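You operate a simulated robot arm through the tools that you are given. There is no shell and no other tool.

You run a simulated two-armed robot. Do the job below in one go: nothing can be reset, and whatever is moved stays where it is left.

JOB
Shut the propagator lid and sliders, mist 3 times, soil heat to 24.
Fine: lid and both vent sliders first, then mist; change no other setting.

It is judged by the outcome, as a careful person would: the job done as asked, and still so three seconds after it is handed in. It fails if anything else is knocked over, pushed out of place, dropped, spilled or broken. Lids that push on must go on centred and level and be pressed home; caps that screw on are set level and turned clockwise until they are tight.

ROBOT AND FRAMES
Two 7-joint arms with two-finger parallel grippers on one trunk that stands fixed in place. Base frame: the origin is at the foot of the trunk, x ahead of it, y to its left, z up. Lengths are in m, angles in degrees, forces in N, time in s.
The left shoulder is at [0.028, 0.174, 1.411], the right one opposite. With the tool pointing down near the work surface each hand reaches from about 0.1 to 0.54 m from the base axis, measured 20 degrees to its own side. Payload 3.6 kg a hand.
Tool frame (each hand has its own): the origin (TCP) lies between the finger pads and is the grasp point; the fingertips stand 0.03 m ahead of it; z points along the fingers, y is the line along which they close. Largest opening 0.11 m; finger width 0.02, thickness 0.01; the body of the gripper, 0.048 by 0.112 m, starts 0.055 m behind the TCP.
Orientation is that of the tool frame in the base frame, as a unit quaternion [x, y, z, w]. With the fingers straight down and closing along the base's y, the tool's x points along the base's -x, its y along +y and its z along -z.

CONTROLS
- The arms move only by the tool nudge_tool. It takes "left_moves", "right_moves" or both (then of equal length, played together; a hand with none holds still); each is a list of rows, each a list of 2 entries, a list of its own where there are three numbers: the shift along the tool's x, y, z in units of 20 mm (1.0 is 20 mm), then the turn, a rotation vector about the tool's x, y, z in units of 6 degrees (1.0 is 6 degrees). In form: [[[tx, ty, tz], [wx, wy, wz]], ...]. A call has 1 to 20 rows; each row shifts and turns the commanded pose from where the row before left it, along the tool's axes as they then stand. "left_gripper" and "right_gripper" are, for a hand that has rows, the finger opening in mm, from 0 to 110, set as the call begins (left out, the last holds). A call with a number of a shift or a turn outside -1 to 1 is refused whole. Rows are played at 5 a second. More than 0.05 m and 8.6 degrees between two rows, or a gripper value outside its range, and nothing of the call is played. A pose out of reach is approached as far as the arm can. The call stops where the force on the tool passes 50 N (or 10 N more than at its start, if that is more) or the arm is blocked; 0.2 s more then pass. The fingers move at their own pace (about 0.153 m/s each) and stop on an object; they squeeze with about 33 N. The grip force told is the motor's: it shows also when the fingers shut on nothing. Time passes only in rows, and 0.2 s behind the last, so rows that do not move let the fingers close. The reply holds the time, the measured pose of the TCP, the force on the tool along the base axes, the opening and the grip force, in the units named above and with some noise, with the torque about the TCP (base axes, N m) and any sound that the robot's microphone picked up, and new pictures: "show" is both (left out), scene, wrist or none (wrist: the cameras of the hands that moved).
- Cameras (640 x 400 px; columns grow to the right, rows downward): "scene" is now at [0.0888, 0.0566, 1.5927]; the picture's right is [0.64, -0.77, -0.00], its down [-0.38, -0.31, -0.87] and it looks along [0.67, 0.55, -0.49] (base axes); focal length 249 px, centre (320, 200). "left" rides on the left gripper at [0.073, -0.017, -0.103] in its tool frame; the picture's right is [0.23, 0.97, 0.00], its down [-0.76, 0.18, -0.62] and it looks along [-0.61, 0.14, 0.78] (tool axes); focal length 222 px, centre (320, 200). "right" rides on the right gripper at [0.072, 0.017, -0.103] in its tool frame; the picture's right is [-0.23, 0.97, 0.00], its down [-0.76, -0.18, -0.62] and it looks along [-0.61, -0.14, 0.78] (tool axes); focal length 222 px, centre (320, 200). There is no depth. A picture from a camera that has moved, and an enlarged one, comes with that camera's place and axes in the base frame and with its lens.
- lift_body(by): slides the trunk up (or, below 0, down) by that many m; the arms and the scene camera ride with it, the base frame stays. It gives what a move gives, with no picture.
- aim_head(pan, tilt): turns the head with the scene camera to pan (to the left, within 86 degrees either way) and tilt (down, from -29 to 69), counted from straight ahead of the robot. It gives what a move gives, and a new picture of the scene camera.
- zoom(camera, box): a new picture of the part [left, top, right, bottom] of that camera's present view, enlarged. It takes no simulated time.
- finish_job(): hands the job in; it is judged then, once.

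Places have to be worked out from the pictures, the camera data and where the tool is seen. Open the grippers and draw the arms clear of the work before you hand the job in, unless the task says otherwise.

The tools are called after "Request:" as a command line: name --argument value ..., lists and objects as JSON in quotes. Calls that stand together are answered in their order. nudge_tool: Moves the arms, as the interface text tells. Its arguments: {"type":"object","properties":{"left_moves":{"type":"array","items":{"type":"array"}},"left_gripper":{"type":"number"},"right_moves":{"type":"array","items":{"type":"array"}},"right_gripper":{"type":"number"},"show":{"type":"string","enum":["both","scene","wrist","none"]}},"required":[]} The other tools are called the same way: lift_body (by) slides the trunk up or down; aim_head (pan, tilt) turns the head that bears the scene camera; zoom (camera, box) takes an enlarged picture of a part of a camera's view; finish_job () hands the job in.

At the start:

```text
time_s: 0.0
left_tcp_pos: [0.3786, 0.4075, 1.4133]
left_ee_rot: [0.0, 1.0, 0.0, 0.0]
left_ft_force: [0.7, -0.7, -1.2]
left_torque: [0.05, 0.0, -0.03]
left_opening: 0.1099
left_grip_force: 0.0
right_tcp_pos: [0.3443, 0.0584, 1.4294]
right_ee_rot: [-0.001, 1.0, 0.0, -0.001]
right_ft_force: [0.0, -0.1, 0.5]
right_torque: [0.01, 0.01, 0.01]
right_opening: 0.1102
right_grip_force: 0.0
trunk travel left (down, up): [-0.525, 0.238]
head pan, tilt: [39.4, 29.4]
```

scene: 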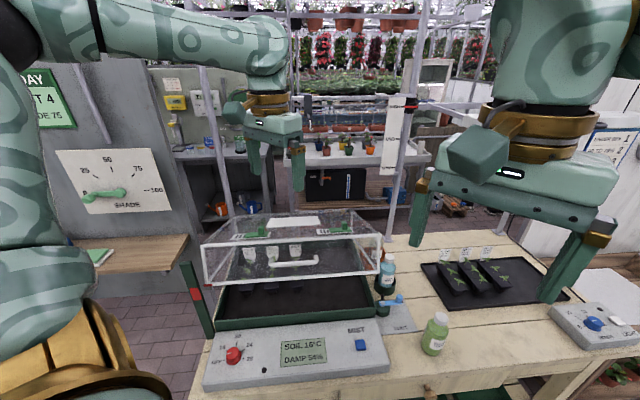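
right: 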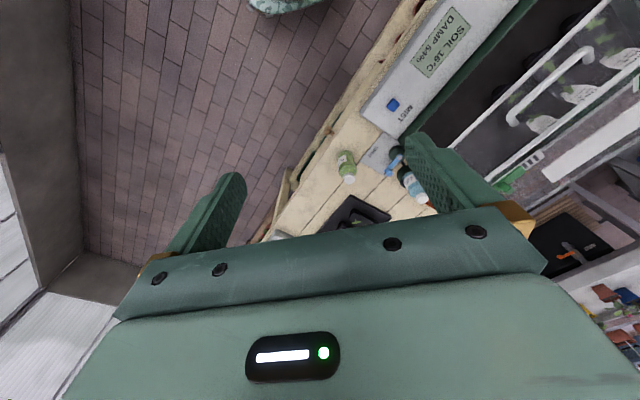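
left: 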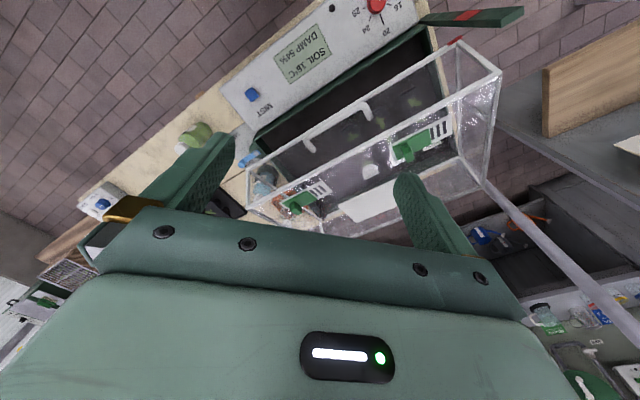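

I'll first take enlarged views of the propagator, its panel and the lid to work out the geometry.

Request:
zoom --camera "scene" --box '[180, 200, 420, 350]'

Request:
zoom --camera "scene" --box '[190, 310, 400, 400]'

Request:
zoom --camera "left" --box '[200, 0, 540, 230]'

```text
2.67 times, centred on (300, 275) of scene
camera zoom: at [0.0888, 0.0566, 1.5927], right [0.64, -0.77, 0.0], down [-0.38, -0.31, -0.87], along [0.67, 0.55, -0.49], focal length 664 px, centre (373, 0)
```

zoom: 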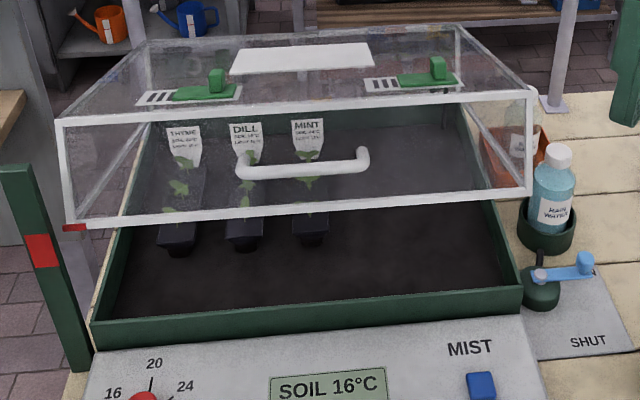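

```text
3.05 times, centred on (295, 355) of scene
camera zoom: at [0.0888, 0.0566, 1.5927], right [0.64, -0.77, 0.0], down [-0.38, -0.31, -0.87], along [0.67, 0.55, -0.49], focal length 758 px, centre (396, -272)
```

zoom: 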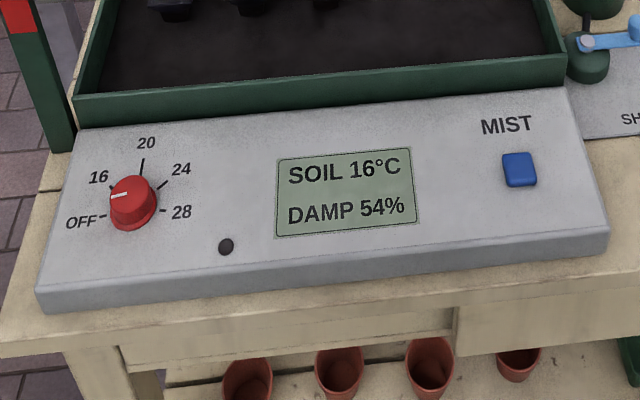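

```text
1.74 times, centred on (370, 115) of left
camera zoom: at [0.3065, 0.3895, 1.5159], right [-0.23, 0.97, 0.0], down [0.76, 0.18, 0.62], along [0.61, 0.14, -0.78], focal length 386 px, centre (233, 348)
```

zoom: 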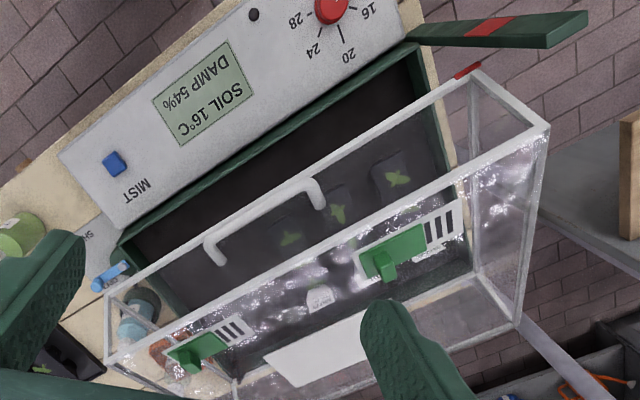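

The mist button triangulates to about (0.50, 0.24, 0.86) and the knob to about (0.24, 0.50, 0.86), so the propagator stands yawed about 45°. I'll aim the head more directly at it for better views.

Request:
aim_head --pan 45 --tilt 42

```text
time_s: 0.8
left_tcp_pos: [0.3797, 0.407, 1.4124]
left_ee_rot: [-0.001, 1.0, 0.0, 0.0]
left_ft_force: [-0.2, 0.0, -0.2]
left_torque: [0.04, -0.01, 0.0]
left_opening: 0.11
left_grip_force: 0.0
right_tcp_pos: [0.344, 0.0578, 1.4296]
right_ee_rot: [-0.001, 1.0, 0.001, -0.001]
right_ft_force: [-0.5, 0.7, 0.8]
right_torque: [0.01, 0.02, -0.04]
right_opening: 0.11
right_grip_force: 0.0
trunk travel left (down, up): [-0.525, 0.238]
head pan, tilt: [45.0, 42.0]
camera scene: at [0.0779, 0.0582, 1.5735], right [0.71, -0.71, 0.0], down [-0.47, -0.47, -0.74], along [0.53, 0.53, -0.67], focal length 249 px, centre (320, 200)
```

scene: 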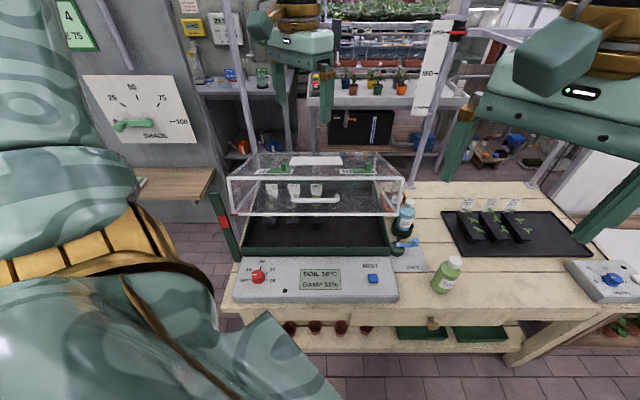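

Request:
zoom --camera "scene" --box '[200, 140, 440, 310]'

Request:
zoom --camera "scene" --box '[205, 145, 325, 225]'

Request:
zoom --camera "scene" --box '[310, 145, 430, 225]'

Request:
zoom --camera "scene" --box '[210, 225, 330, 305]'

Request:
zoom --camera "scene" --box '[320, 225, 480, 305]'

```text
2.35 times, centred on (320, 225) of scene
camera zoom: at [0.0779, 0.0582, 1.5735], right [0.71, -0.71, 0.0], down [-0.47, -0.47, -0.74], along [0.53, 0.53, -0.67], focal length 586 px, centre (320, 141)
```

zoom: 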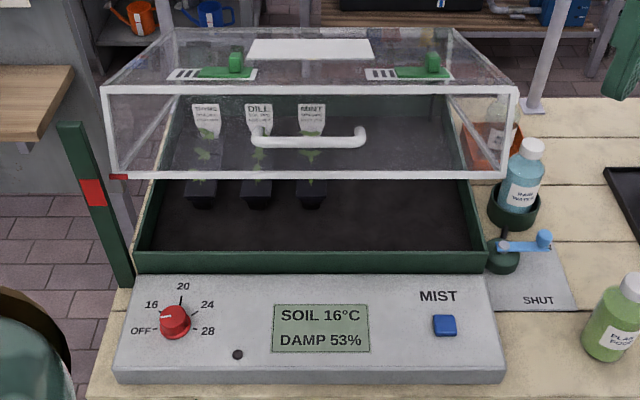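

```text
5.00 times, centred on (265, 185) of scene
camera zoom: at [0.0779, 0.0582, 1.5735], right [0.71, -0.71, 0.0], down [-0.47, -0.47, -0.74], along [0.53, 0.53, -0.67], focal length 1244 px, centre (595, 275)
```

zoom: 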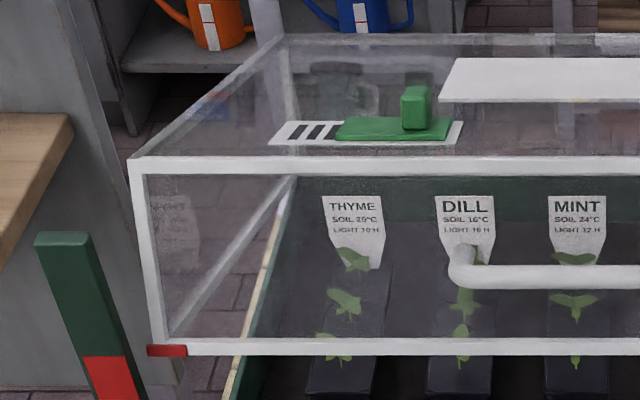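

```text
5.00 times, centred on (370, 185) of scene
camera zoom: at [0.0779, 0.0582, 1.5735], right [0.71, -0.71, 0.0], down [-0.47, -0.47, -0.74], along [0.53, 0.53, -0.67], focal length 1244 px, centre (70, 275)
```

zoom: 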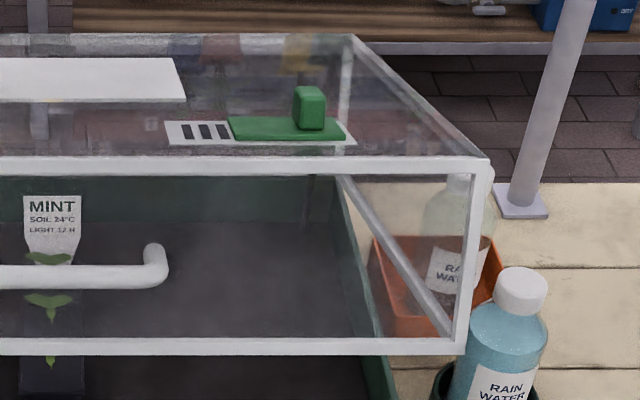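

```text
5.00 times, centred on (270, 265) of scene
camera zoom: at [0.0779, 0.0582, 1.5735], right [0.71, -0.71, 0.0], down [-0.47, -0.47, -0.74], along [0.53, 0.53, -0.67], focal length 1244 px, centre (570, -125)
```

zoom: 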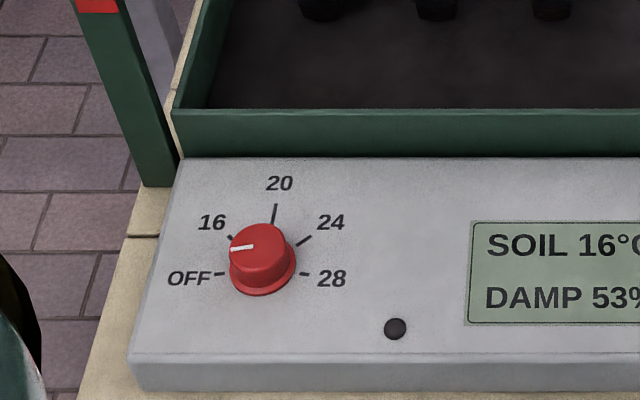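

```text
4.00 times, centred on (400, 265) of scene
camera zoom: at [0.0779, 0.0582, 1.5735], right [0.71, -0.71, 0.0], down [-0.47, -0.47, -0.74], along [0.53, 0.53, -0.67], focal length 995 px, centre (0, -60)
```

zoom: 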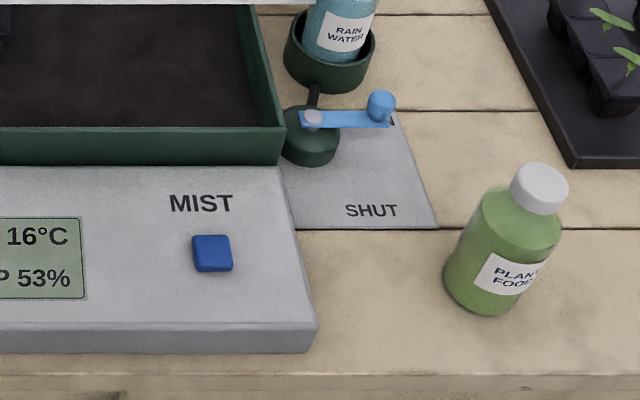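

The vents' dark slots lie to the left of each green slider, so shutting them means sliding left. I'll look more closely at the knob, the valve and the sliders before moving.

Request:
zoom --camera "scene" --box '[236, 258, 284, 288]'

Request:
zoom --camera "scene" --box '[380, 190, 440, 280]'

Request:
zoom --camera "scene" --box '[245, 150, 325, 200]'

Request:
zoom --camera "scene" --box '[330, 150, 410, 200]'

Request:
zoom --camera "right" --box '[340, 0, 640, 220]'

```text
13.33 times, centred on (260, 273) of scene
camera zoom: at [0.0779, 0.0582, 1.5735], right [0.71, -0.71, 0.0], down [-0.47, -0.47, -0.74], along [0.53, 0.53, -0.67], focal length 3318 px, centre (1120, -773)
```

zoom: 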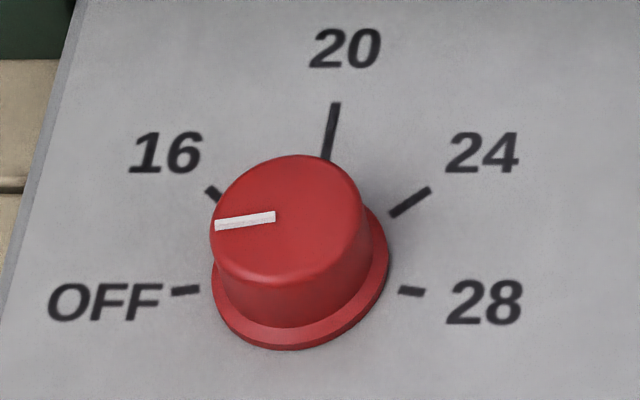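

```text
4.44 times, centred on (410, 235) of scene
camera zoom: at [0.0779, 0.0582, 1.5735], right [0.71, -0.71, 0.0], down [-0.47, -0.47, -0.74], along [0.53, 0.53, -0.67], focal length 1106 px, centre (-80, 44)
```

zoom: 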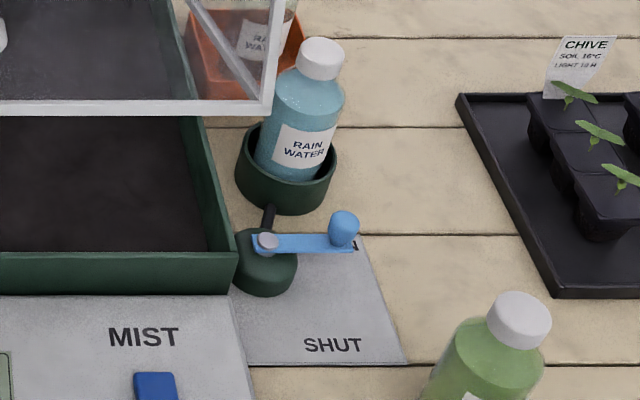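

```text
8.00 times, centred on (285, 175) of scene
camera zoom: at [0.0779, 0.0582, 1.5735], right [0.71, -0.71, 0.0], down [-0.47, -0.47, -0.74], along [0.53, 0.53, -0.67], focal length 1991 px, centre (600, 400)
```

zoom: 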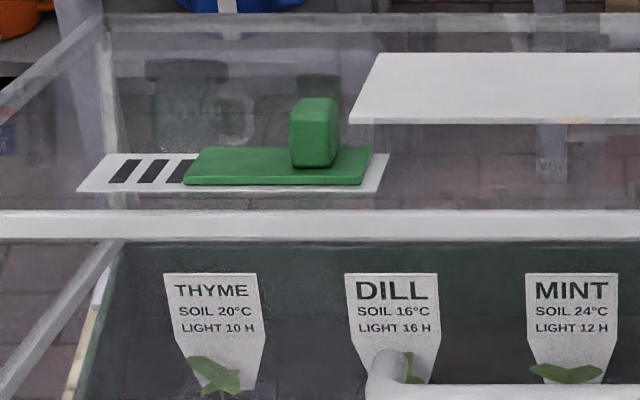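

```text
8.00 times, centred on (370, 175) of scene
camera zoom: at [0.0779, 0.0582, 1.5735], right [0.71, -0.71, 0.0], down [-0.47, -0.47, -0.74], along [0.53, 0.53, -0.67], focal length 1991 px, centre (-80, 400)
```

zoom: 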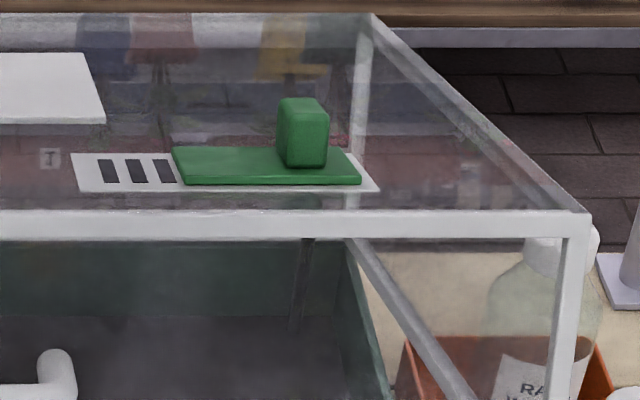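

```text
1.82 times, centred on (490, 110) of right
camera zoom: at [0.2707, 0.0741, 1.5339], right [0.23, 0.97, 0.0], down [0.76, -0.18, 0.62], along [0.61, -0.14, -0.78], focal length 404 px, centre (11, 364)
```

zoom: 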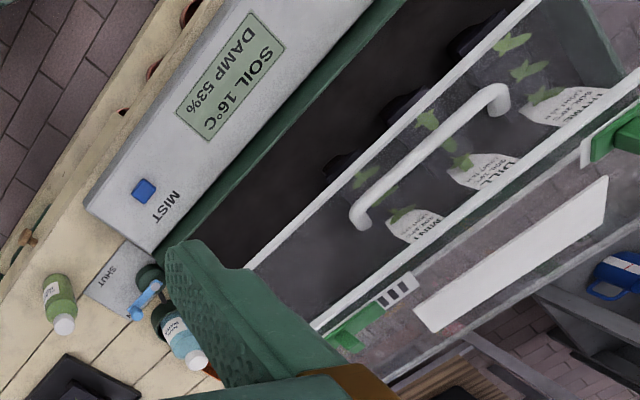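

The mist valve lever is already over its "OPEN" label (the N is visible), so I leave it alone. The soil knob pointer is near OFF/16. Now I yaw the left tool 45° to line up with the propagator and close its fingers, up high where it is clear.

Request:
nudge_tool --left_moves '[[[0, 0, 0], [0, 0, -1]], [[0, 0, 0], [0, 0, -1]], [[0, 0, 0], [0, 0, -1]], [[0, 0, 0], [0, 0, -1]], [[0, 0, 0], [0, 0, -1]], [[0, 0, 0], [0, 0, -1]], [[0, 0, 0], [0, 0, -1]], [[0, 0, 0], [0, 0, -0.5]]]' --left_gripper 0 --show "both"

```text
time_s: 2.5
left_tcp_pos: [0.3791, 0.407, 1.4127]
left_ee_rot: [-0.384, 0.923, 0.001, 0.0]
left_ft_force: [0.0, 0.0, 0.6]
left_torque: [0.02, -0.03, 0.03]
left_opening: 0.0
left_grip_force: 32.9
right_tcp_pos: [0.3434, 0.0577, 1.4295]
right_ee_rot: [-0.001, 1.0, 0.0, -0.001]
right_ft_force: [0.3, 0.8, 0.7]
right_torque: [-0.03, -0.01, -0.02]
right_opening: 0.11
right_grip_force: 0.0
trunk travel left (down, up): [-0.525, 0.238]
head pan, tilt: [45.0, 42.0]
camera scene: at [0.0778, 0.0583, 1.5735], right [0.71, -0.71, 0.0], down [-0.47, -0.47, -0.74], along [0.53, 0.53, -0.67], focal length 249 px, centre (320, 200)
camera left: at [0.3393, 0.3432, 1.5162], right [-0.85, 0.53, 0.0], down [0.41, 0.67, 0.62], along [0.33, 0.53, -0.78], focal length 222 px, centre (320, 200)
```

scene: 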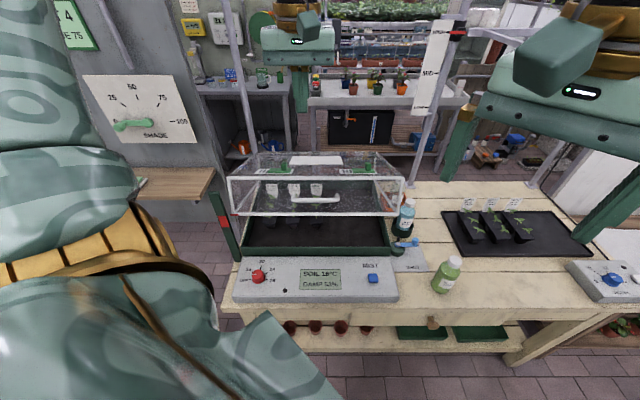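
left: 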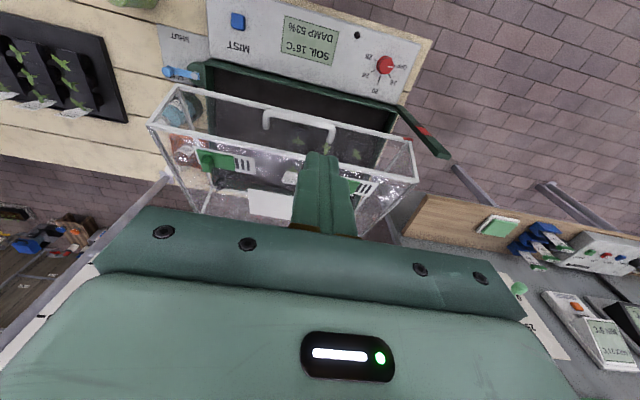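

The tool is now aligned with the propagator. I'll take a closer look through the left wrist camera at the lid and the knob.

Request:
zoom --camera "left" --box '[140, 0, 460, 220]'

Request:
zoom --camera "left" --box '[340, 10, 440, 100]'

```text
1.82 times, centred on (300, 110) of left
camera zoom: at [0.3393, 0.3432, 1.5162], right [-0.85, 0.53, 0.0], down [0.41, 0.67, 0.62], along [0.33, 0.53, -0.78], focal length 404 px, centre (356, 364)
```

zoom: 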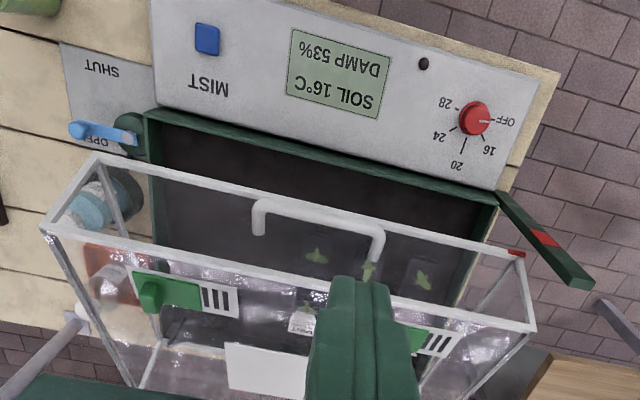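

```text
4.44 times, centred on (390, 55) of left
camera zoom: at [0.3393, 0.3432, 1.5162], right [-0.85, 0.53, 0.0], down [0.41, 0.67, 0.62], along [0.33, 0.53, -0.78], focal length 987 px, centre (9, 844)
```

zoom: 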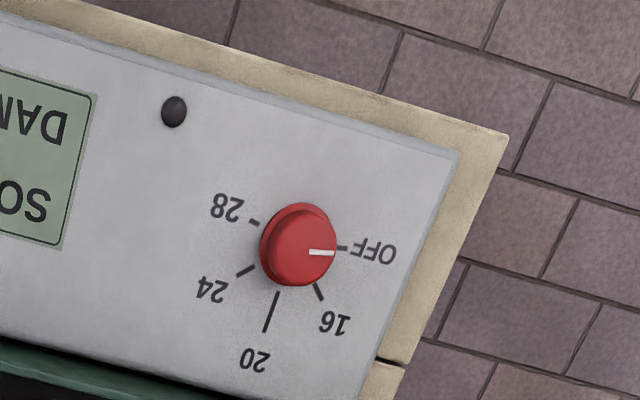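

Triangulating from both cameras: in panel coordinates (a = right along the panel, b = away from me), the lid's front-top edge is at b≈0.70, z≈1.124, the tray rim at z≈0.89 and the lid is open about 20° on a rear hinge. I'll tilt the fingers forward 30° and approach above the front edge of the lid at its middle.

Request:
nudge_tool --left_moves '[[[0, -0.2, 0], [0, -1, 0]], [[0, -0.2, 0], [0, -1, 0]], [[0, -0.2, 0], [0, -1, 0]], [[0, -0.2, 0], [0, -1, 0]], [[0, -0.2, 0], [0, -1, 0]], [[0, 0, 1], [0, 0, 0]], [[0, 0, 1], [0, 0, 0]], [[0, 0, 1], [0, 0, 0]], [[0, 0, 1], [0, 0, 0]], [[0, 0, 1], [0, 0, 0]], [[0, 0, 1], [0, 0, 0]], [[0, 0, 1], [0, 0, 0]]]' --left_gripper 0 --show "both"

```text
time_s: 5.2
left_tcp_pos: [0.4416, 0.4426, 1.2932]
left_ee_rot: [-0.37, 0.892, 0.098, 0.24]
left_ft_force: [0.0, -1.6, 0.1]
left_torque: [-0.02, -0.01, -0.03]
left_opening: 0.0001
left_grip_force: 33.2
right_tcp_pos: [0.3437, 0.0584, 1.4286]
right_ee_rot: [-0.001, 1.0, 0.0, -0.001]
right_ft_force: [0.5, -0.1, 0.3]
right_torque: [0.0, 0.04, 0.02]
right_opening: 0.1099
right_grip_force: 0.1
trunk travel left (down, up): [-0.525, 0.238]
head pan, tilt: [45.0, 42.0]
camera scene: at [0.0787, 0.0586, 1.5734], right [0.71, -0.71, 0.0], down [-0.47, -0.47, -0.74], along [0.52, 0.53, -0.67], focal length 249 px, centre (320, 200)
camera left: at [0.3736, 0.3497, 1.345], right [-0.83, 0.55, -0.11], down [0.12, 0.37, 0.92], along [0.55, 0.75, -0.37], focal length 222 px, centre (320, 200)
```

scene: 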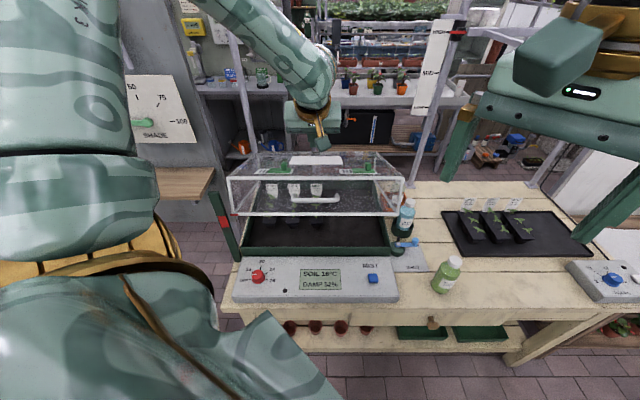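
left: 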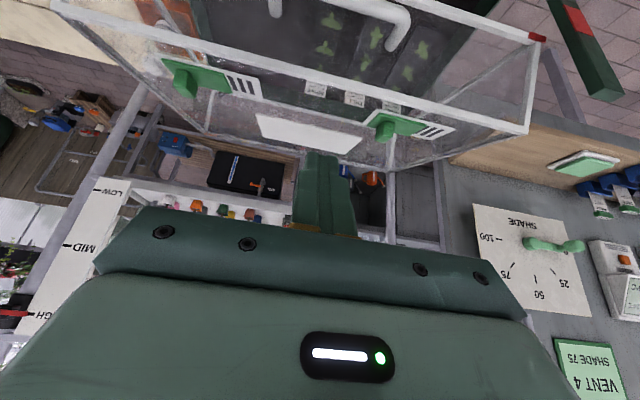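

TCP is at a≈0, b≈0.625, z≈1.293, free. I continue down along the finger direction to hover just above the lid's front edge.

Request:
nudge_tool --left_moves '[[[0, 0, 1], [0, 0, 0]], [[0, 0, 1], [0, 0, 0]], [[0, 0, 1], [0, 0, 0]], [[0, 0, 1], [0, 0, 0]], [[-0.3, 0, 1], [0, 0, 0]]]' --show "both"

Request:
zoom --camera "scene" --box '[220, 90, 420, 220]'

```text
time_s: 6.3
left_tcp_pos: [0.483, 0.4813, 1.2083]
left_ee_rot: [-0.371, 0.892, 0.098, 0.239]
left_ft_force: [1.1, -0.5, -0.8]
left_torque: [-0.03, 0.0, 0.01]
left_opening: 0.0
left_grip_force: 33.3
right_tcp_pos: [0.3447, 0.0587, 1.4298]
right_ee_rot: [-0.001, 1.0, -0.001, -0.001]
right_ft_force: [-0.6, 0.3, -0.3]
right_torque: [-0.02, 0.01, 0.01]
right_opening: 0.1099
right_grip_force: 0.1
trunk travel left (down, up): [-0.525, 0.238]
head pan, tilt: [45.0, 42.0]
camera scene: at [0.0786, 0.0588, 1.5734], right [0.71, -0.71, 0.0], down [-0.47, -0.47, -0.74], along [0.52, 0.53, -0.67], focal length 249 px, centre (320, 200)
camera left: at [0.414, 0.3885, 1.2606], right [-0.83, 0.55, -0.11], down [0.12, 0.37, 0.92], along [0.55, 0.75, -0.37], focal length 222 px, centre (320, 200)
```

scene: 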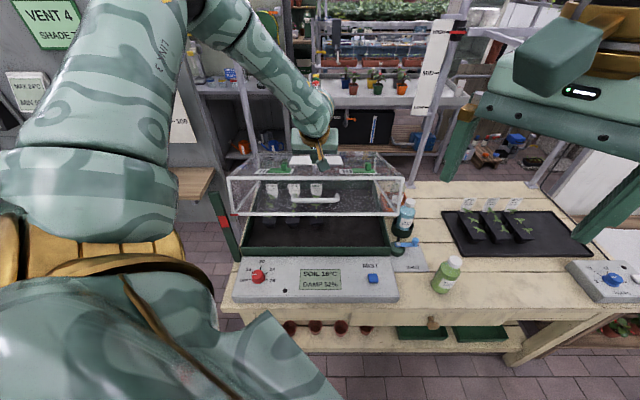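
left: 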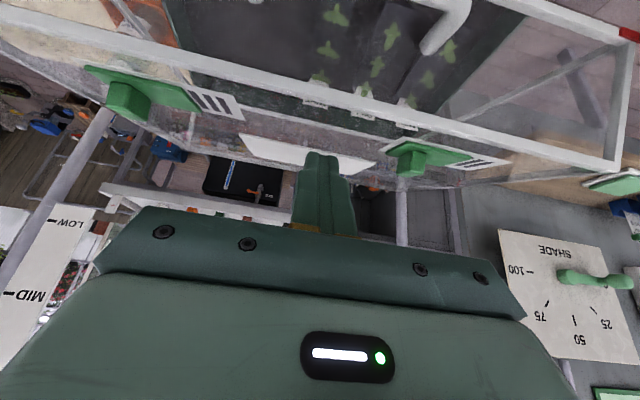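

```text
3.08 times, centred on (320, 155) of scene
camera zoom: at [0.0786, 0.0588, 1.5734], right [0.71, -0.71, 0.0], down [-0.47, -0.47, -0.74], along [0.52, 0.53, -0.67], focal length 766 px, centre (320, 338)
```

zoom: 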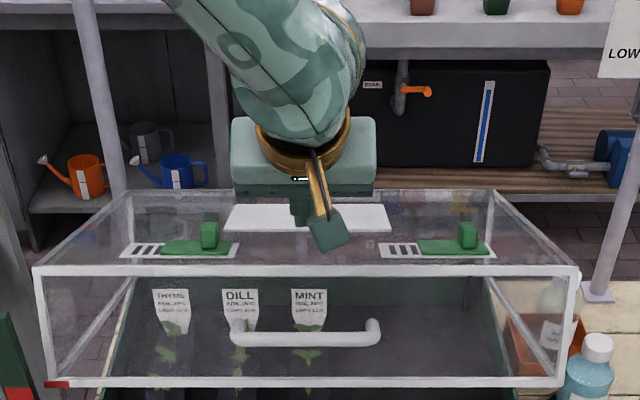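

The fingertips are about 6 cm above the lid top, midway between the two vents. I lower to just above the top face, slightly behind the front edge.

Request:
nudge_tool --left_moves '[[[0.17, 0, 0.96], [0, 0, 0]], [[0.17, 0, 0.96], [0, 0, 0]], [[0.17, 0, 0.96], [0, 0, 0]]]' --show "both"

Request:
zoom --camera "scene" --box '[220, 90, 420, 220]'

```text
time_s: 7.2
left_tcp_pos: [0.4959, 0.4941, 1.1528]
left_ee_rot: [-0.37, 0.893, 0.097, 0.239]
left_ft_force: [0.5, 0.1, 1.1]
left_torque: [-0.02, 0.0, 0.01]
left_opening: 0.0
left_grip_force: 33.0
right_tcp_pos: [0.3433, 0.0579, 1.4296]
right_ee_rot: [-0.001, 1.0, -0.001, -0.002]
right_ft_force: [-0.6, 0.6, 0.0]
right_torque: [-0.04, 0.01, -0.02]
right_opening: 0.11
right_grip_force: 0.1
trunk travel left (down, up): [-0.525, 0.238]
head pan, tilt: [45.0, 42.0]
camera scene: at [0.0777, 0.0581, 1.5735], right [0.71, -0.71, 0.0], down [-0.47, -0.47, -0.74], along [0.53, 0.53, -0.67], focal length 249 px, centre (320, 200)
camera left: at [0.4272, 0.4025, 1.2052], right [-0.83, 0.55, -0.12], down [0.12, 0.37, 0.92], along [0.55, 0.75, -0.37], focal length 222 px, centre (320, 200)
```

scene: 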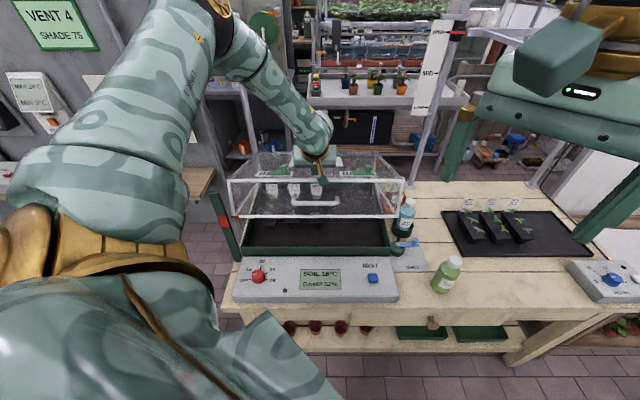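
left: 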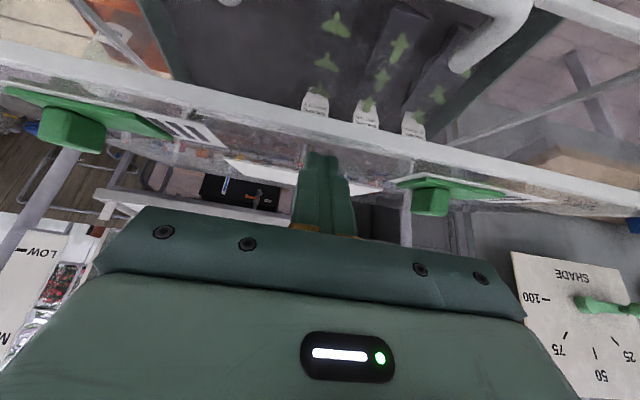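

```text
3.08 times, centred on (320, 155) of scene
camera zoom: at [0.0777, 0.0581, 1.5735], right [0.71, -0.71, 0.0], down [-0.47, -0.47, -0.74], along [0.53, 0.53, -0.67], focal length 766 px, centre (320, 338)
```

zoom: 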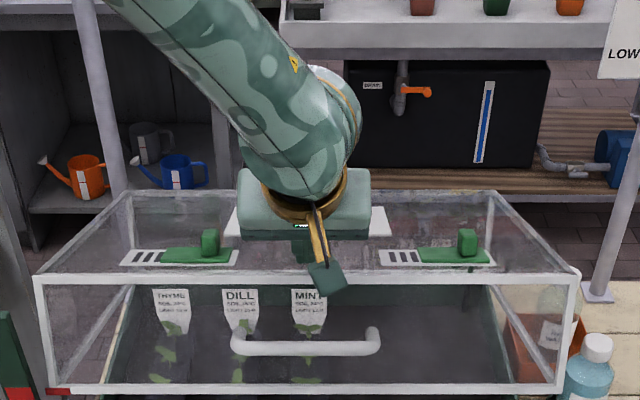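

The lid has already dropped slightly under the fingertips, so it moves with little force. I press it down along its hinge arc (down and toward me), watching the force.

Request:
nudge_tool --left_moves '[[[0.51, 0, 0.28], [0, 0, 0]], [[0.51, 0, 0.28], [0, 0, 0]], [[0.51, 0, 0.28], [0, 0, 0]], [[0.51, 0, 0.28], [0, 0, 0]], [[0.51, 0, 0.28], [0, 0, 0]]]' --show "both"

Request:
zoom --camera "scene" --box '[220, 120, 420, 250]'

```text
time_s: 8.3
left_tcp_pos: [0.476, 0.4748, 1.1042]
left_ee_rot: [-0.37, 0.892, 0.099, 0.24]
left_ft_force: [1.8, -0.5, -0.6]
left_torque: [-0.01, 0.02, 0.0]
left_opening: 0.0
left_grip_force: 33.5
right_tcp_pos: [0.3433, 0.058, 1.4286]
right_ee_rot: [-0.001, 1.0, 0.0, -0.001]
right_ft_force: [0.9, 0.0, -0.4]
right_torque: [0.04, 0.0, -0.01]
right_opening: 0.11
right_grip_force: 0.1
trunk travel left (down, up): [-0.525, 0.238]
head pan, tilt: [45.0, 42.0]
camera scene: at [0.078, 0.0583, 1.5734], right [0.71, -0.71, 0.0], down [-0.47, -0.47, -0.74], along [0.53, 0.53, -0.67], focal length 249 px, centre (320, 200)
camera left: at [0.407, 0.3813, 1.1553], right [-0.83, 0.55, -0.12], down [0.12, 0.37, 0.92], along [0.55, 0.75, -0.37], focal length 222 px, centre (320, 200)
```

scene: 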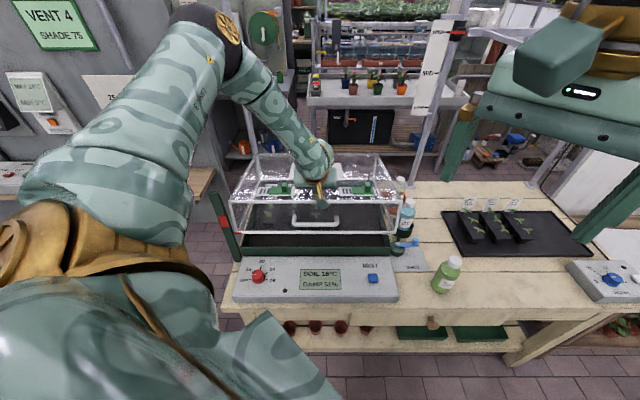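
left: 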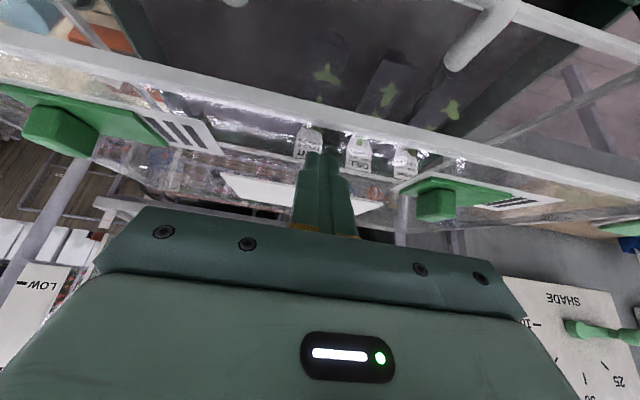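

```text
3.08 times, centred on (320, 185) of scene
camera zoom: at [0.078, 0.0583, 1.5734], right [0.71, -0.71, 0.0], down [-0.47, -0.47, -0.74], along [0.53, 0.53, -0.67], focal length 766 px, centre (320, 246)
```

zoom: 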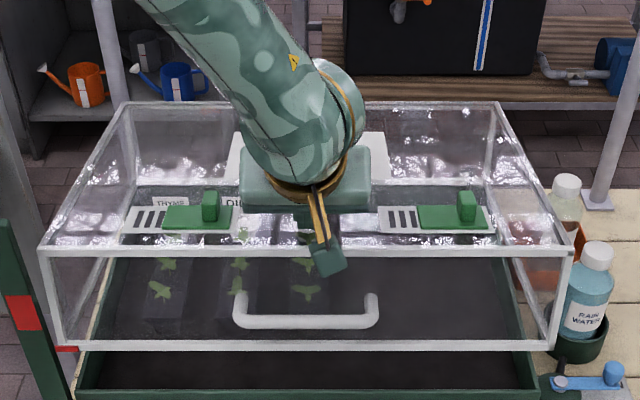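

The lid follows smoothly with almost no force. I continue pressing along the arc.

Request:
nudge_tool --left_moves '[[[0.5, 0, 0.3], [0, 0, 0]], [[0.5, 0, 0.3], [0, 0, 0]], [[0.48, 0, 0.34], [0, 0, 0]], [[0.45, 0, 0.36], [0, 0, 0]]]' --show "both"

Request:
zoom --camera "scene" --box '[220, 140, 420, 270]'

```text
time_s: 9.3
left_tcp_pos: [0.4601, 0.4598, 1.0626]
left_ee_rot: [-0.37, 0.892, 0.099, 0.24]
left_ft_force: [-0.2, -0.4, 0.8]
left_torque: [-0.01, 0.0, 0.01]
left_opening: 0.0
left_grip_force: 32.7
right_tcp_pos: [0.3426, 0.0586, 1.4291]
right_ee_rot: [-0.001, 1.0, 0.001, -0.001]
right_ft_force: [-0.2, 0.1, 0.0]
right_torque: [0.01, -0.01, 0.03]
right_opening: 0.1099
right_grip_force: 0.0
trunk travel left (down, up): [-0.525, 0.238]
head pan, tilt: [45.0, 42.0]
camera scene: at [0.0781, 0.0582, 1.5734], right [0.71, -0.71, 0.0], down [-0.47, -0.47, -0.74], along [0.52, 0.53, -0.67], focal length 249 px, centre (320, 200)
camera left: at [0.3909, 0.3663, 1.1147], right [-0.83, 0.55, -0.11], down [0.12, 0.37, 0.92], along [0.55, 0.75, -0.37], focal length 222 px, centre (320, 200)
```

scene: 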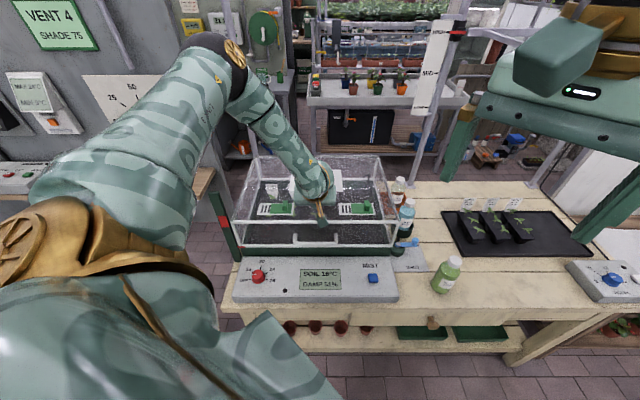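
left: 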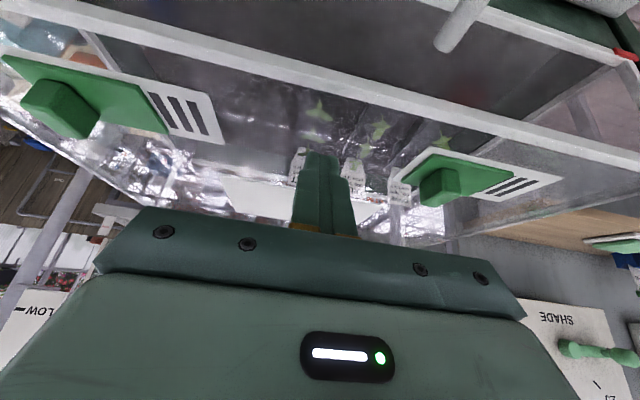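

```text
3.08 times, centred on (320, 205) of scene
camera zoom: at [0.0781, 0.0582, 1.5734], right [0.71, -0.71, 0.0], down [-0.47, -0.47, -0.74], along [0.52, 0.53, -0.67], focal length 766 px, centre (320, 185)
```

zoom: 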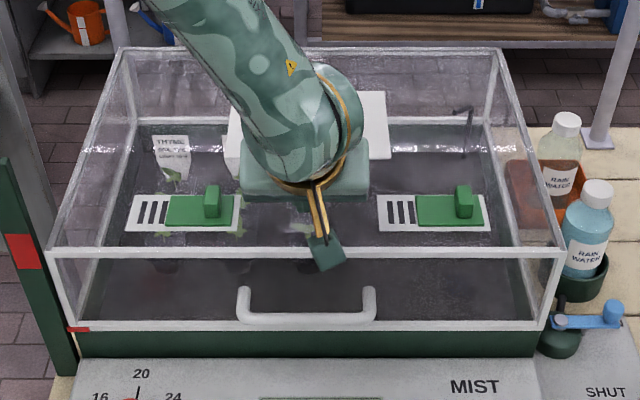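

The lid looks almost on the tray rim and there is no force yet. I press straight down in small steps to feel for the stop.

Request:
nudge_tool --left_moves '[[[0.2, 0, 0.35], [0, 0, 0]], [[0.2, 0, 0.35], [0, 0, 0]]]' --show "none"

```text
time_s: 9.9
left_tcp_pos: [0.4597, 0.4604, 1.0545]
left_ee_rot: [-0.371, 0.892, 0.098, 0.239]
left_ft_force: [-0.3, 0.0, 1.0]
left_torque: [-0.01, 0.03, 0.02]
left_opening: 0.0
left_grip_force: 33.0
left hand out of reach, approached as far as the arm can: row 2
right_tcp_pos: [0.344, 0.0592, 1.4289]
right_ee_rot: [-0.002, 1.0, 0.0, -0.001]
right_ft_force: [0.4, 0.6, -0.9]
right_torque: [0.01, -0.01, 0.03]
right_opening: 0.11
right_grip_force: 0.1
trunk travel left (down, up): [-0.525, 0.238]
head pan, tilt: [45.0, 42.0]
```

The arm reports a reach limit here with this posture, with no contact force yet. I check whether the lid is actually seated before changing anything.

Request:
zoom --camera "scene" --box '[225, 210, 325, 270]'

Request:
zoom --camera "scene" --box '[315, 210, 415, 270]'

Request:
zoom --camera "left" --box '[0, 0, 640, 400]'

```text
6.40 times, centred on (275, 240) of scene
camera zoom: at [0.0774, 0.0588, 1.5735], right [0.71, -0.71, 0.0], down [-0.47, -0.47, -0.74], along [0.53, 0.53, -0.67], focal length 1593 px, centre (608, -56)
```

zoom: 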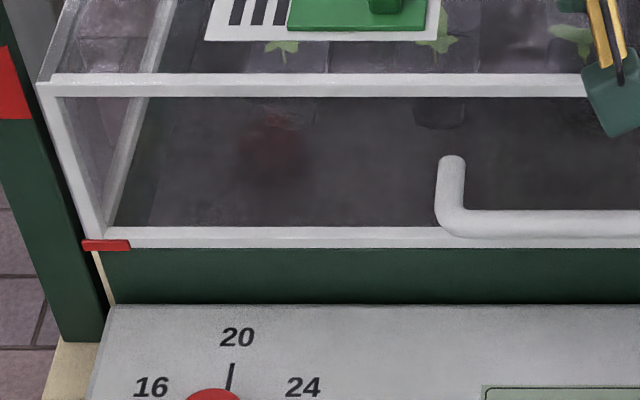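

```text
6.40 times, centred on (365, 240) of scene
camera zoom: at [0.0774, 0.0588, 1.5735], right [0.71, -0.71, 0.0], down [-0.47, -0.47, -0.74], along [0.53, 0.53, -0.67], focal length 1593 px, centre (32, -56)
```

zoom: 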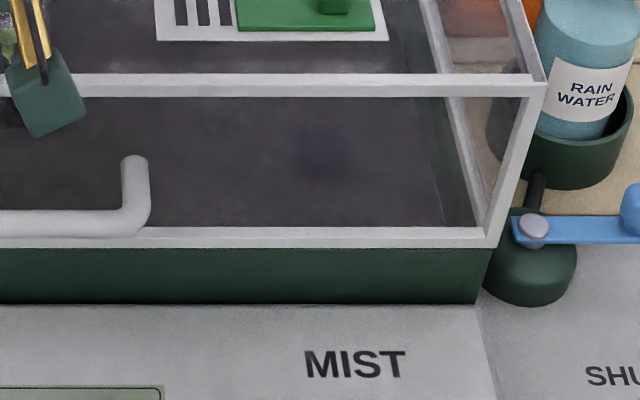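

```text
1.00 times, centred on (320, 200) of left (not enlarged: the box is as wide or as high as the picture)
camera zoom: at [0.3906, 0.3674, 1.1067], right [-0.83, 0.55, -0.11], down [0.12, 0.37, 0.92], along [0.55, 0.75, -0.37], focal length 222 px, centre (320, 200)
```

zoom: 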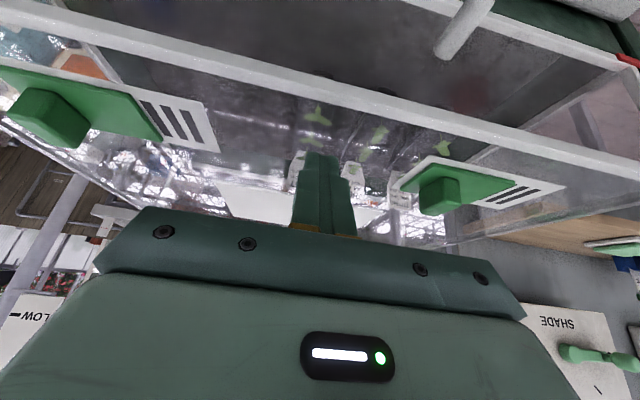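

By projection the lid's lower edge now coincides with the tray rim, and it didn't move during the last small step, so it seems to have settled under gravity. I retreat along the fingers, then lower the trunk so I can press it firmly and work on the sliders.

Request:
nudge_tool --left_moves '[[[0, 0, -1], [0, 0, 0]], [[0, 0, -1], [0, 0, 0]], [[0, 0, -1], [0, 0, 0]], [[0, 0, -1], [0, 0, 0]], [[0, 0, -1], [0, 0, 0]], [[0, 0, -1], [0, 0, 0]], [[0, 0, -1], [0, 0, 0]], [[0, 0, -1], [0, 0, 0]], [[0, 0, -1], [0, 0, 0]], [[0, 0, -1], [0, 0, 0]]]' --show "scene"

Request:
zoom --camera "scene" --box '[220, 150, 420, 275]'

```text
time_s: 12.2
left_tcp_pos: [0.3886, 0.3877, 1.2282]
left_ee_rot: [-0.371, 0.892, 0.1, 0.239]
left_ft_force: [-0.6, 0.3, -0.2]
left_torque: [-0.05, 0.0, -0.01]
left_opening: 0.0
left_grip_force: 33.0
right_tcp_pos: [0.3423, 0.0563, 1.4308]
right_ee_rot: [-0.001, 1.0, 0.001, -0.001]
right_ft_force: [0.3, -0.7, -0.3]
right_torque: [0.03, -0.02, 0.01]
right_opening: 0.11
right_grip_force: 0.1
trunk travel left (down, up): [-0.525, 0.238]
head pan, tilt: [45.0, 42.0]
camera scene: at [0.0772, 0.0574, 1.5735], right [0.71, -0.71, 0.0], down [-0.47, -0.47, -0.74], along [0.53, 0.53, -0.67], focal length 249 px, centre (320, 200)
```

scene: 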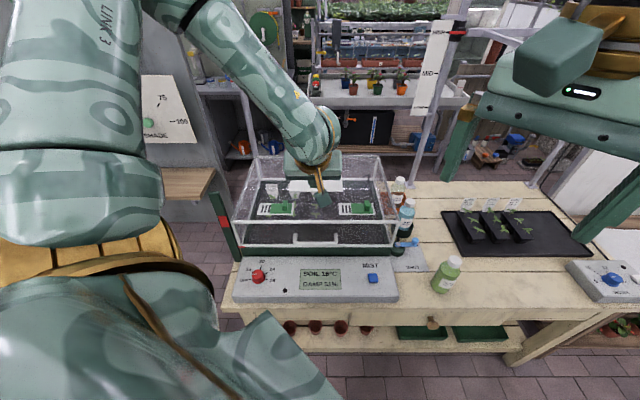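

```text
3.20 times, centred on (320, 212) of scene
camera zoom: at [0.0772, 0.0574, 1.5735], right [0.71, -0.71, 0.0], down [-0.47, -0.47, -0.74], along [0.53, 0.53, -0.67], focal length 796 px, centre (320, 160)
```

zoom: 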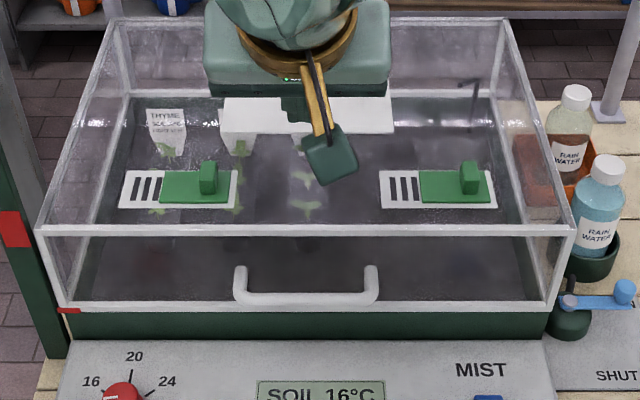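

The lid stays down after I withdraw. Now I lower the trunk by 0.15 m; the hand then sits in front of and above the lid, clear of it.

Request:
lift_body --by -0.12

Request:
aim_head --pan 45 --tilt 38

Request:
zoom --camera "scene" --box '[200, 130, 440, 280]'

Request:
zoom --camera "scene" --box '[215, 200, 315, 260]'

Request:
zoom --camera "left" --box '[0, 0, 640, 400]'

```text
time_s: 13.7
left_tcp_pos: [0.3892, 0.3881, 1.1079]
left_ee_rot: [-0.371, 0.892, 0.099, 0.238]
left_ft_force: [-0.4, -0.1, -0.4]
left_torque: [-0.01, 0.0, -0.01]
left_opening: 0.0
left_grip_force: 33.0
right_tcp_pos: [0.3434, 0.0583, 1.3097]
right_ee_rot: [0.0, 1.0, 0.0, -0.001]
right_ft_force: [-0.2, 0.2, 0.0]
right_torque: [0.01, -0.01, 0.01]
right_opening: 0.11
right_grip_force: 0.1
trunk travel left (down, up): [-0.405, 0.358]
head pan, tilt: [45.0, 42.0]
```

```text
time_s: 14.3
left_tcp_pos: [0.3886, 0.3881, 1.1079]
left_ee_rot: [-0.37, 0.892, 0.098, 0.239]
left_ft_force: [-0.5, 0.2, -0.8]
left_torque: [-0.01, 0.0, 0.0]
left_opening: 0.0001
left_grip_force: 32.9
right_tcp_pos: [0.3431, 0.0584, 1.3096]
right_ee_rot: [-0.001, 1.0, 0.001, 0.0]
right_ft_force: [0.0, 0.0, -0.4]
right_torque: [0.02, 0.04, -0.01]
right_opening: 0.11
right_grip_force: 0.2
trunk travel left (down, up): [-0.405, 0.358]
head pan, tilt: [45.0, 38.0]
camera scene: at [0.1026, 0.06, 1.4586], right [0.71, -0.71, 0.0], down [-0.44, -0.44, -0.79], along [0.56, 0.56, -0.62], focal length 249 px, centre (320, 200)
```

scene: 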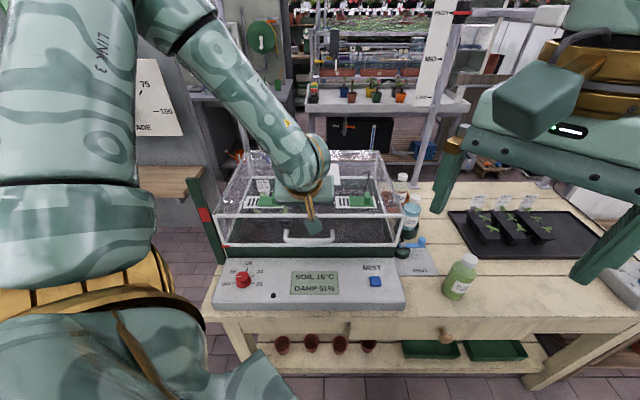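

```text
2.67 times, centred on (320, 205) of scene
camera zoom: at [0.1026, 0.06, 1.4586], right [0.71, -0.71, 0.0], down [-0.44, -0.44, -0.79], along [0.56, 0.56, -0.62], focal length 664 px, centre (320, 187)
```

zoom: 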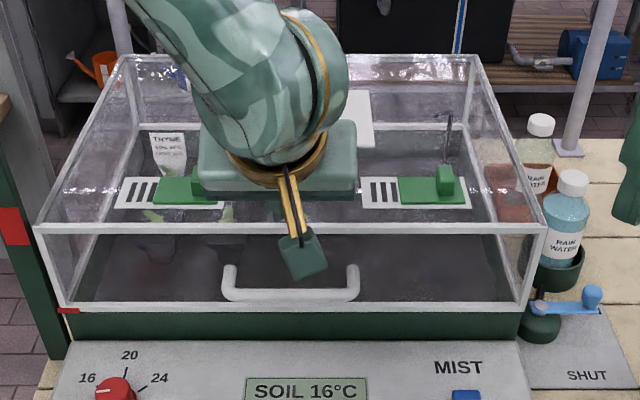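

```text
6.40 times, centred on (265, 230) of scene
camera zoom: at [0.1026, 0.06, 1.4586], right [0.71, -0.71, 0.0], down [-0.44, -0.44, -0.79], along [0.56, 0.56, -0.62], focal length 1593 px, centre (672, 8)
```

zoom: 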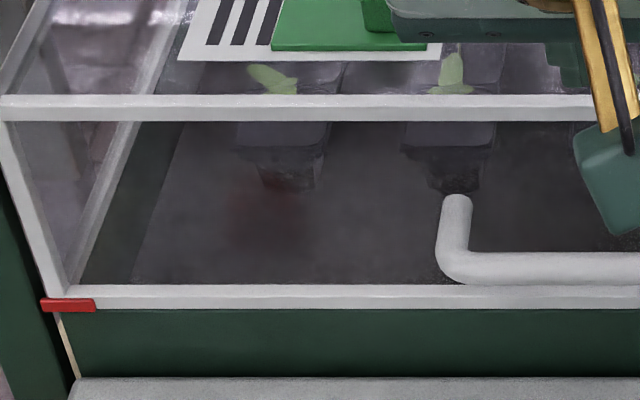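

```text
1.00 times, centred on (320, 200) of left (not enlarged: the box is as wide or as high as the picture)
camera zoom: at [0.3202, 0.2958, 1.16], right [-0.83, 0.55, -0.11], down [0.12, 0.37, 0.92], along [0.55, 0.75, -0.37], focal length 222 px, centre (320, 200)
```

zoom: 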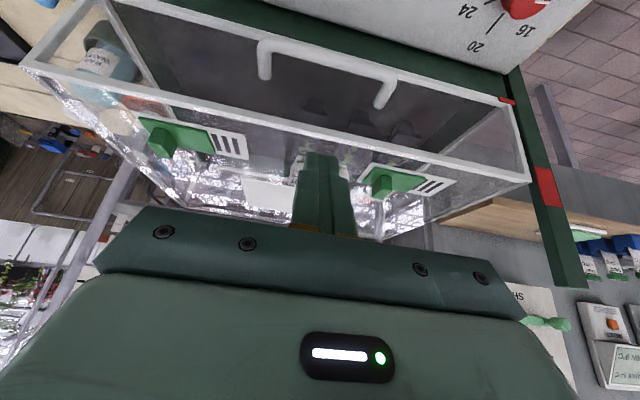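

From triangulation the lid's front face is now vertical (top edge b≈0.625, z≈1.005; bottom z≈0.87) and its top is level, so it's down. I move over the front edge's middle to press it home gently.

Request:
nudge_tool --left_moves '[[[-0.37, 0, 0.98], [0, 0, 0]], [[-0.37, 0, 0.98], [0, 0, 0]], [[-0.37, 0, 0.98], [0, 0, 0]], [[-0.37, 0, 0.98], [0, 0, 0]], [[-0.37, 0, 0.98], [0, 0, 0]]]' --show "both"

Request:
zoom --camera "scene" --box '[200, 130, 440, 280]'

```text
time_s: 15.5
left_tcp_pos: [0.4442, 0.4427, 1.0454]
left_ee_rot: [-0.37, 0.891, 0.099, 0.243]
left_ft_force: [-11.4, -4.4, 31.6]
left_torque: [0.03, 0.18, 0.01]
left_opening: 0.0001
left_grip_force: 33.1
right_tcp_pos: [0.3398, 0.0546, 1.3113]
right_ee_rot: [-0.001, 1.0, 0.002, 0.001]
right_ft_force: [0.4, -0.2, -0.9]
right_torque: [0.02, -0.01, 0.03]
right_opening: 0.11
right_grip_force: 0.2
trunk travel left (down, up): [-0.405, 0.358]
head pan, tilt: [45.0, 38.0]
camera scene: at [0.0985, 0.0562, 1.4595], right [0.71, -0.71, 0.0], down [-0.43, -0.43, -0.79], along [0.56, 0.56, -0.61], focal length 249 px, centre (320, 200)
camera left: at [0.3754, 0.35, 1.0973], right [-0.83, 0.55, -0.12], down [0.11, 0.37, 0.92], along [0.55, 0.75, -0.37], focal length 222 px, centre (320, 200)
```

scene: 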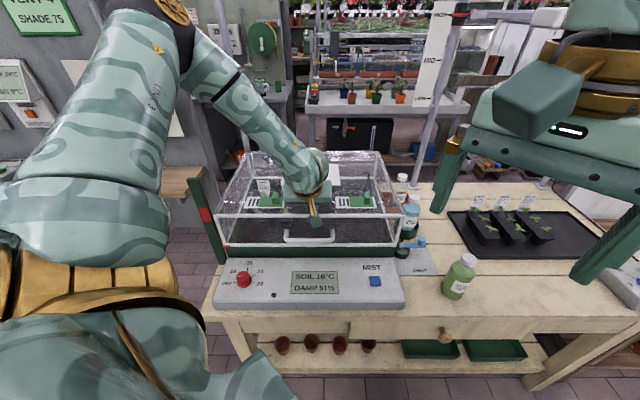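
left: 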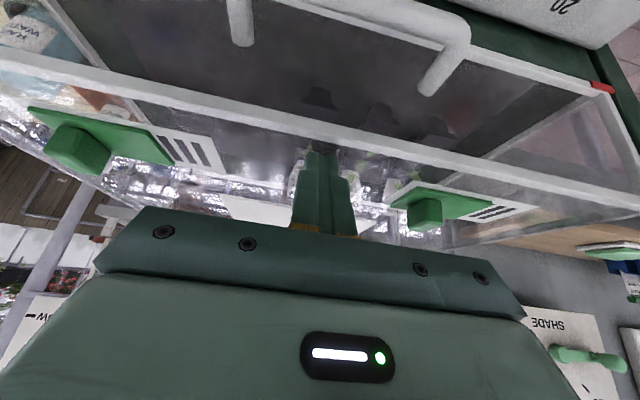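

```text
2.67 times, centred on (320, 205) of scene
camera zoom: at [0.0985, 0.0562, 1.4595], right [0.71, -0.71, 0.0], down [-0.43, -0.43, -0.79], along [0.56, 0.56, -0.61], focal length 664 px, centre (320, 187)
```

zoom: 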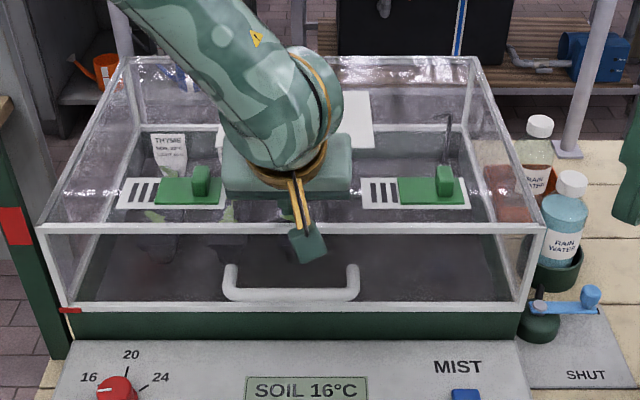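

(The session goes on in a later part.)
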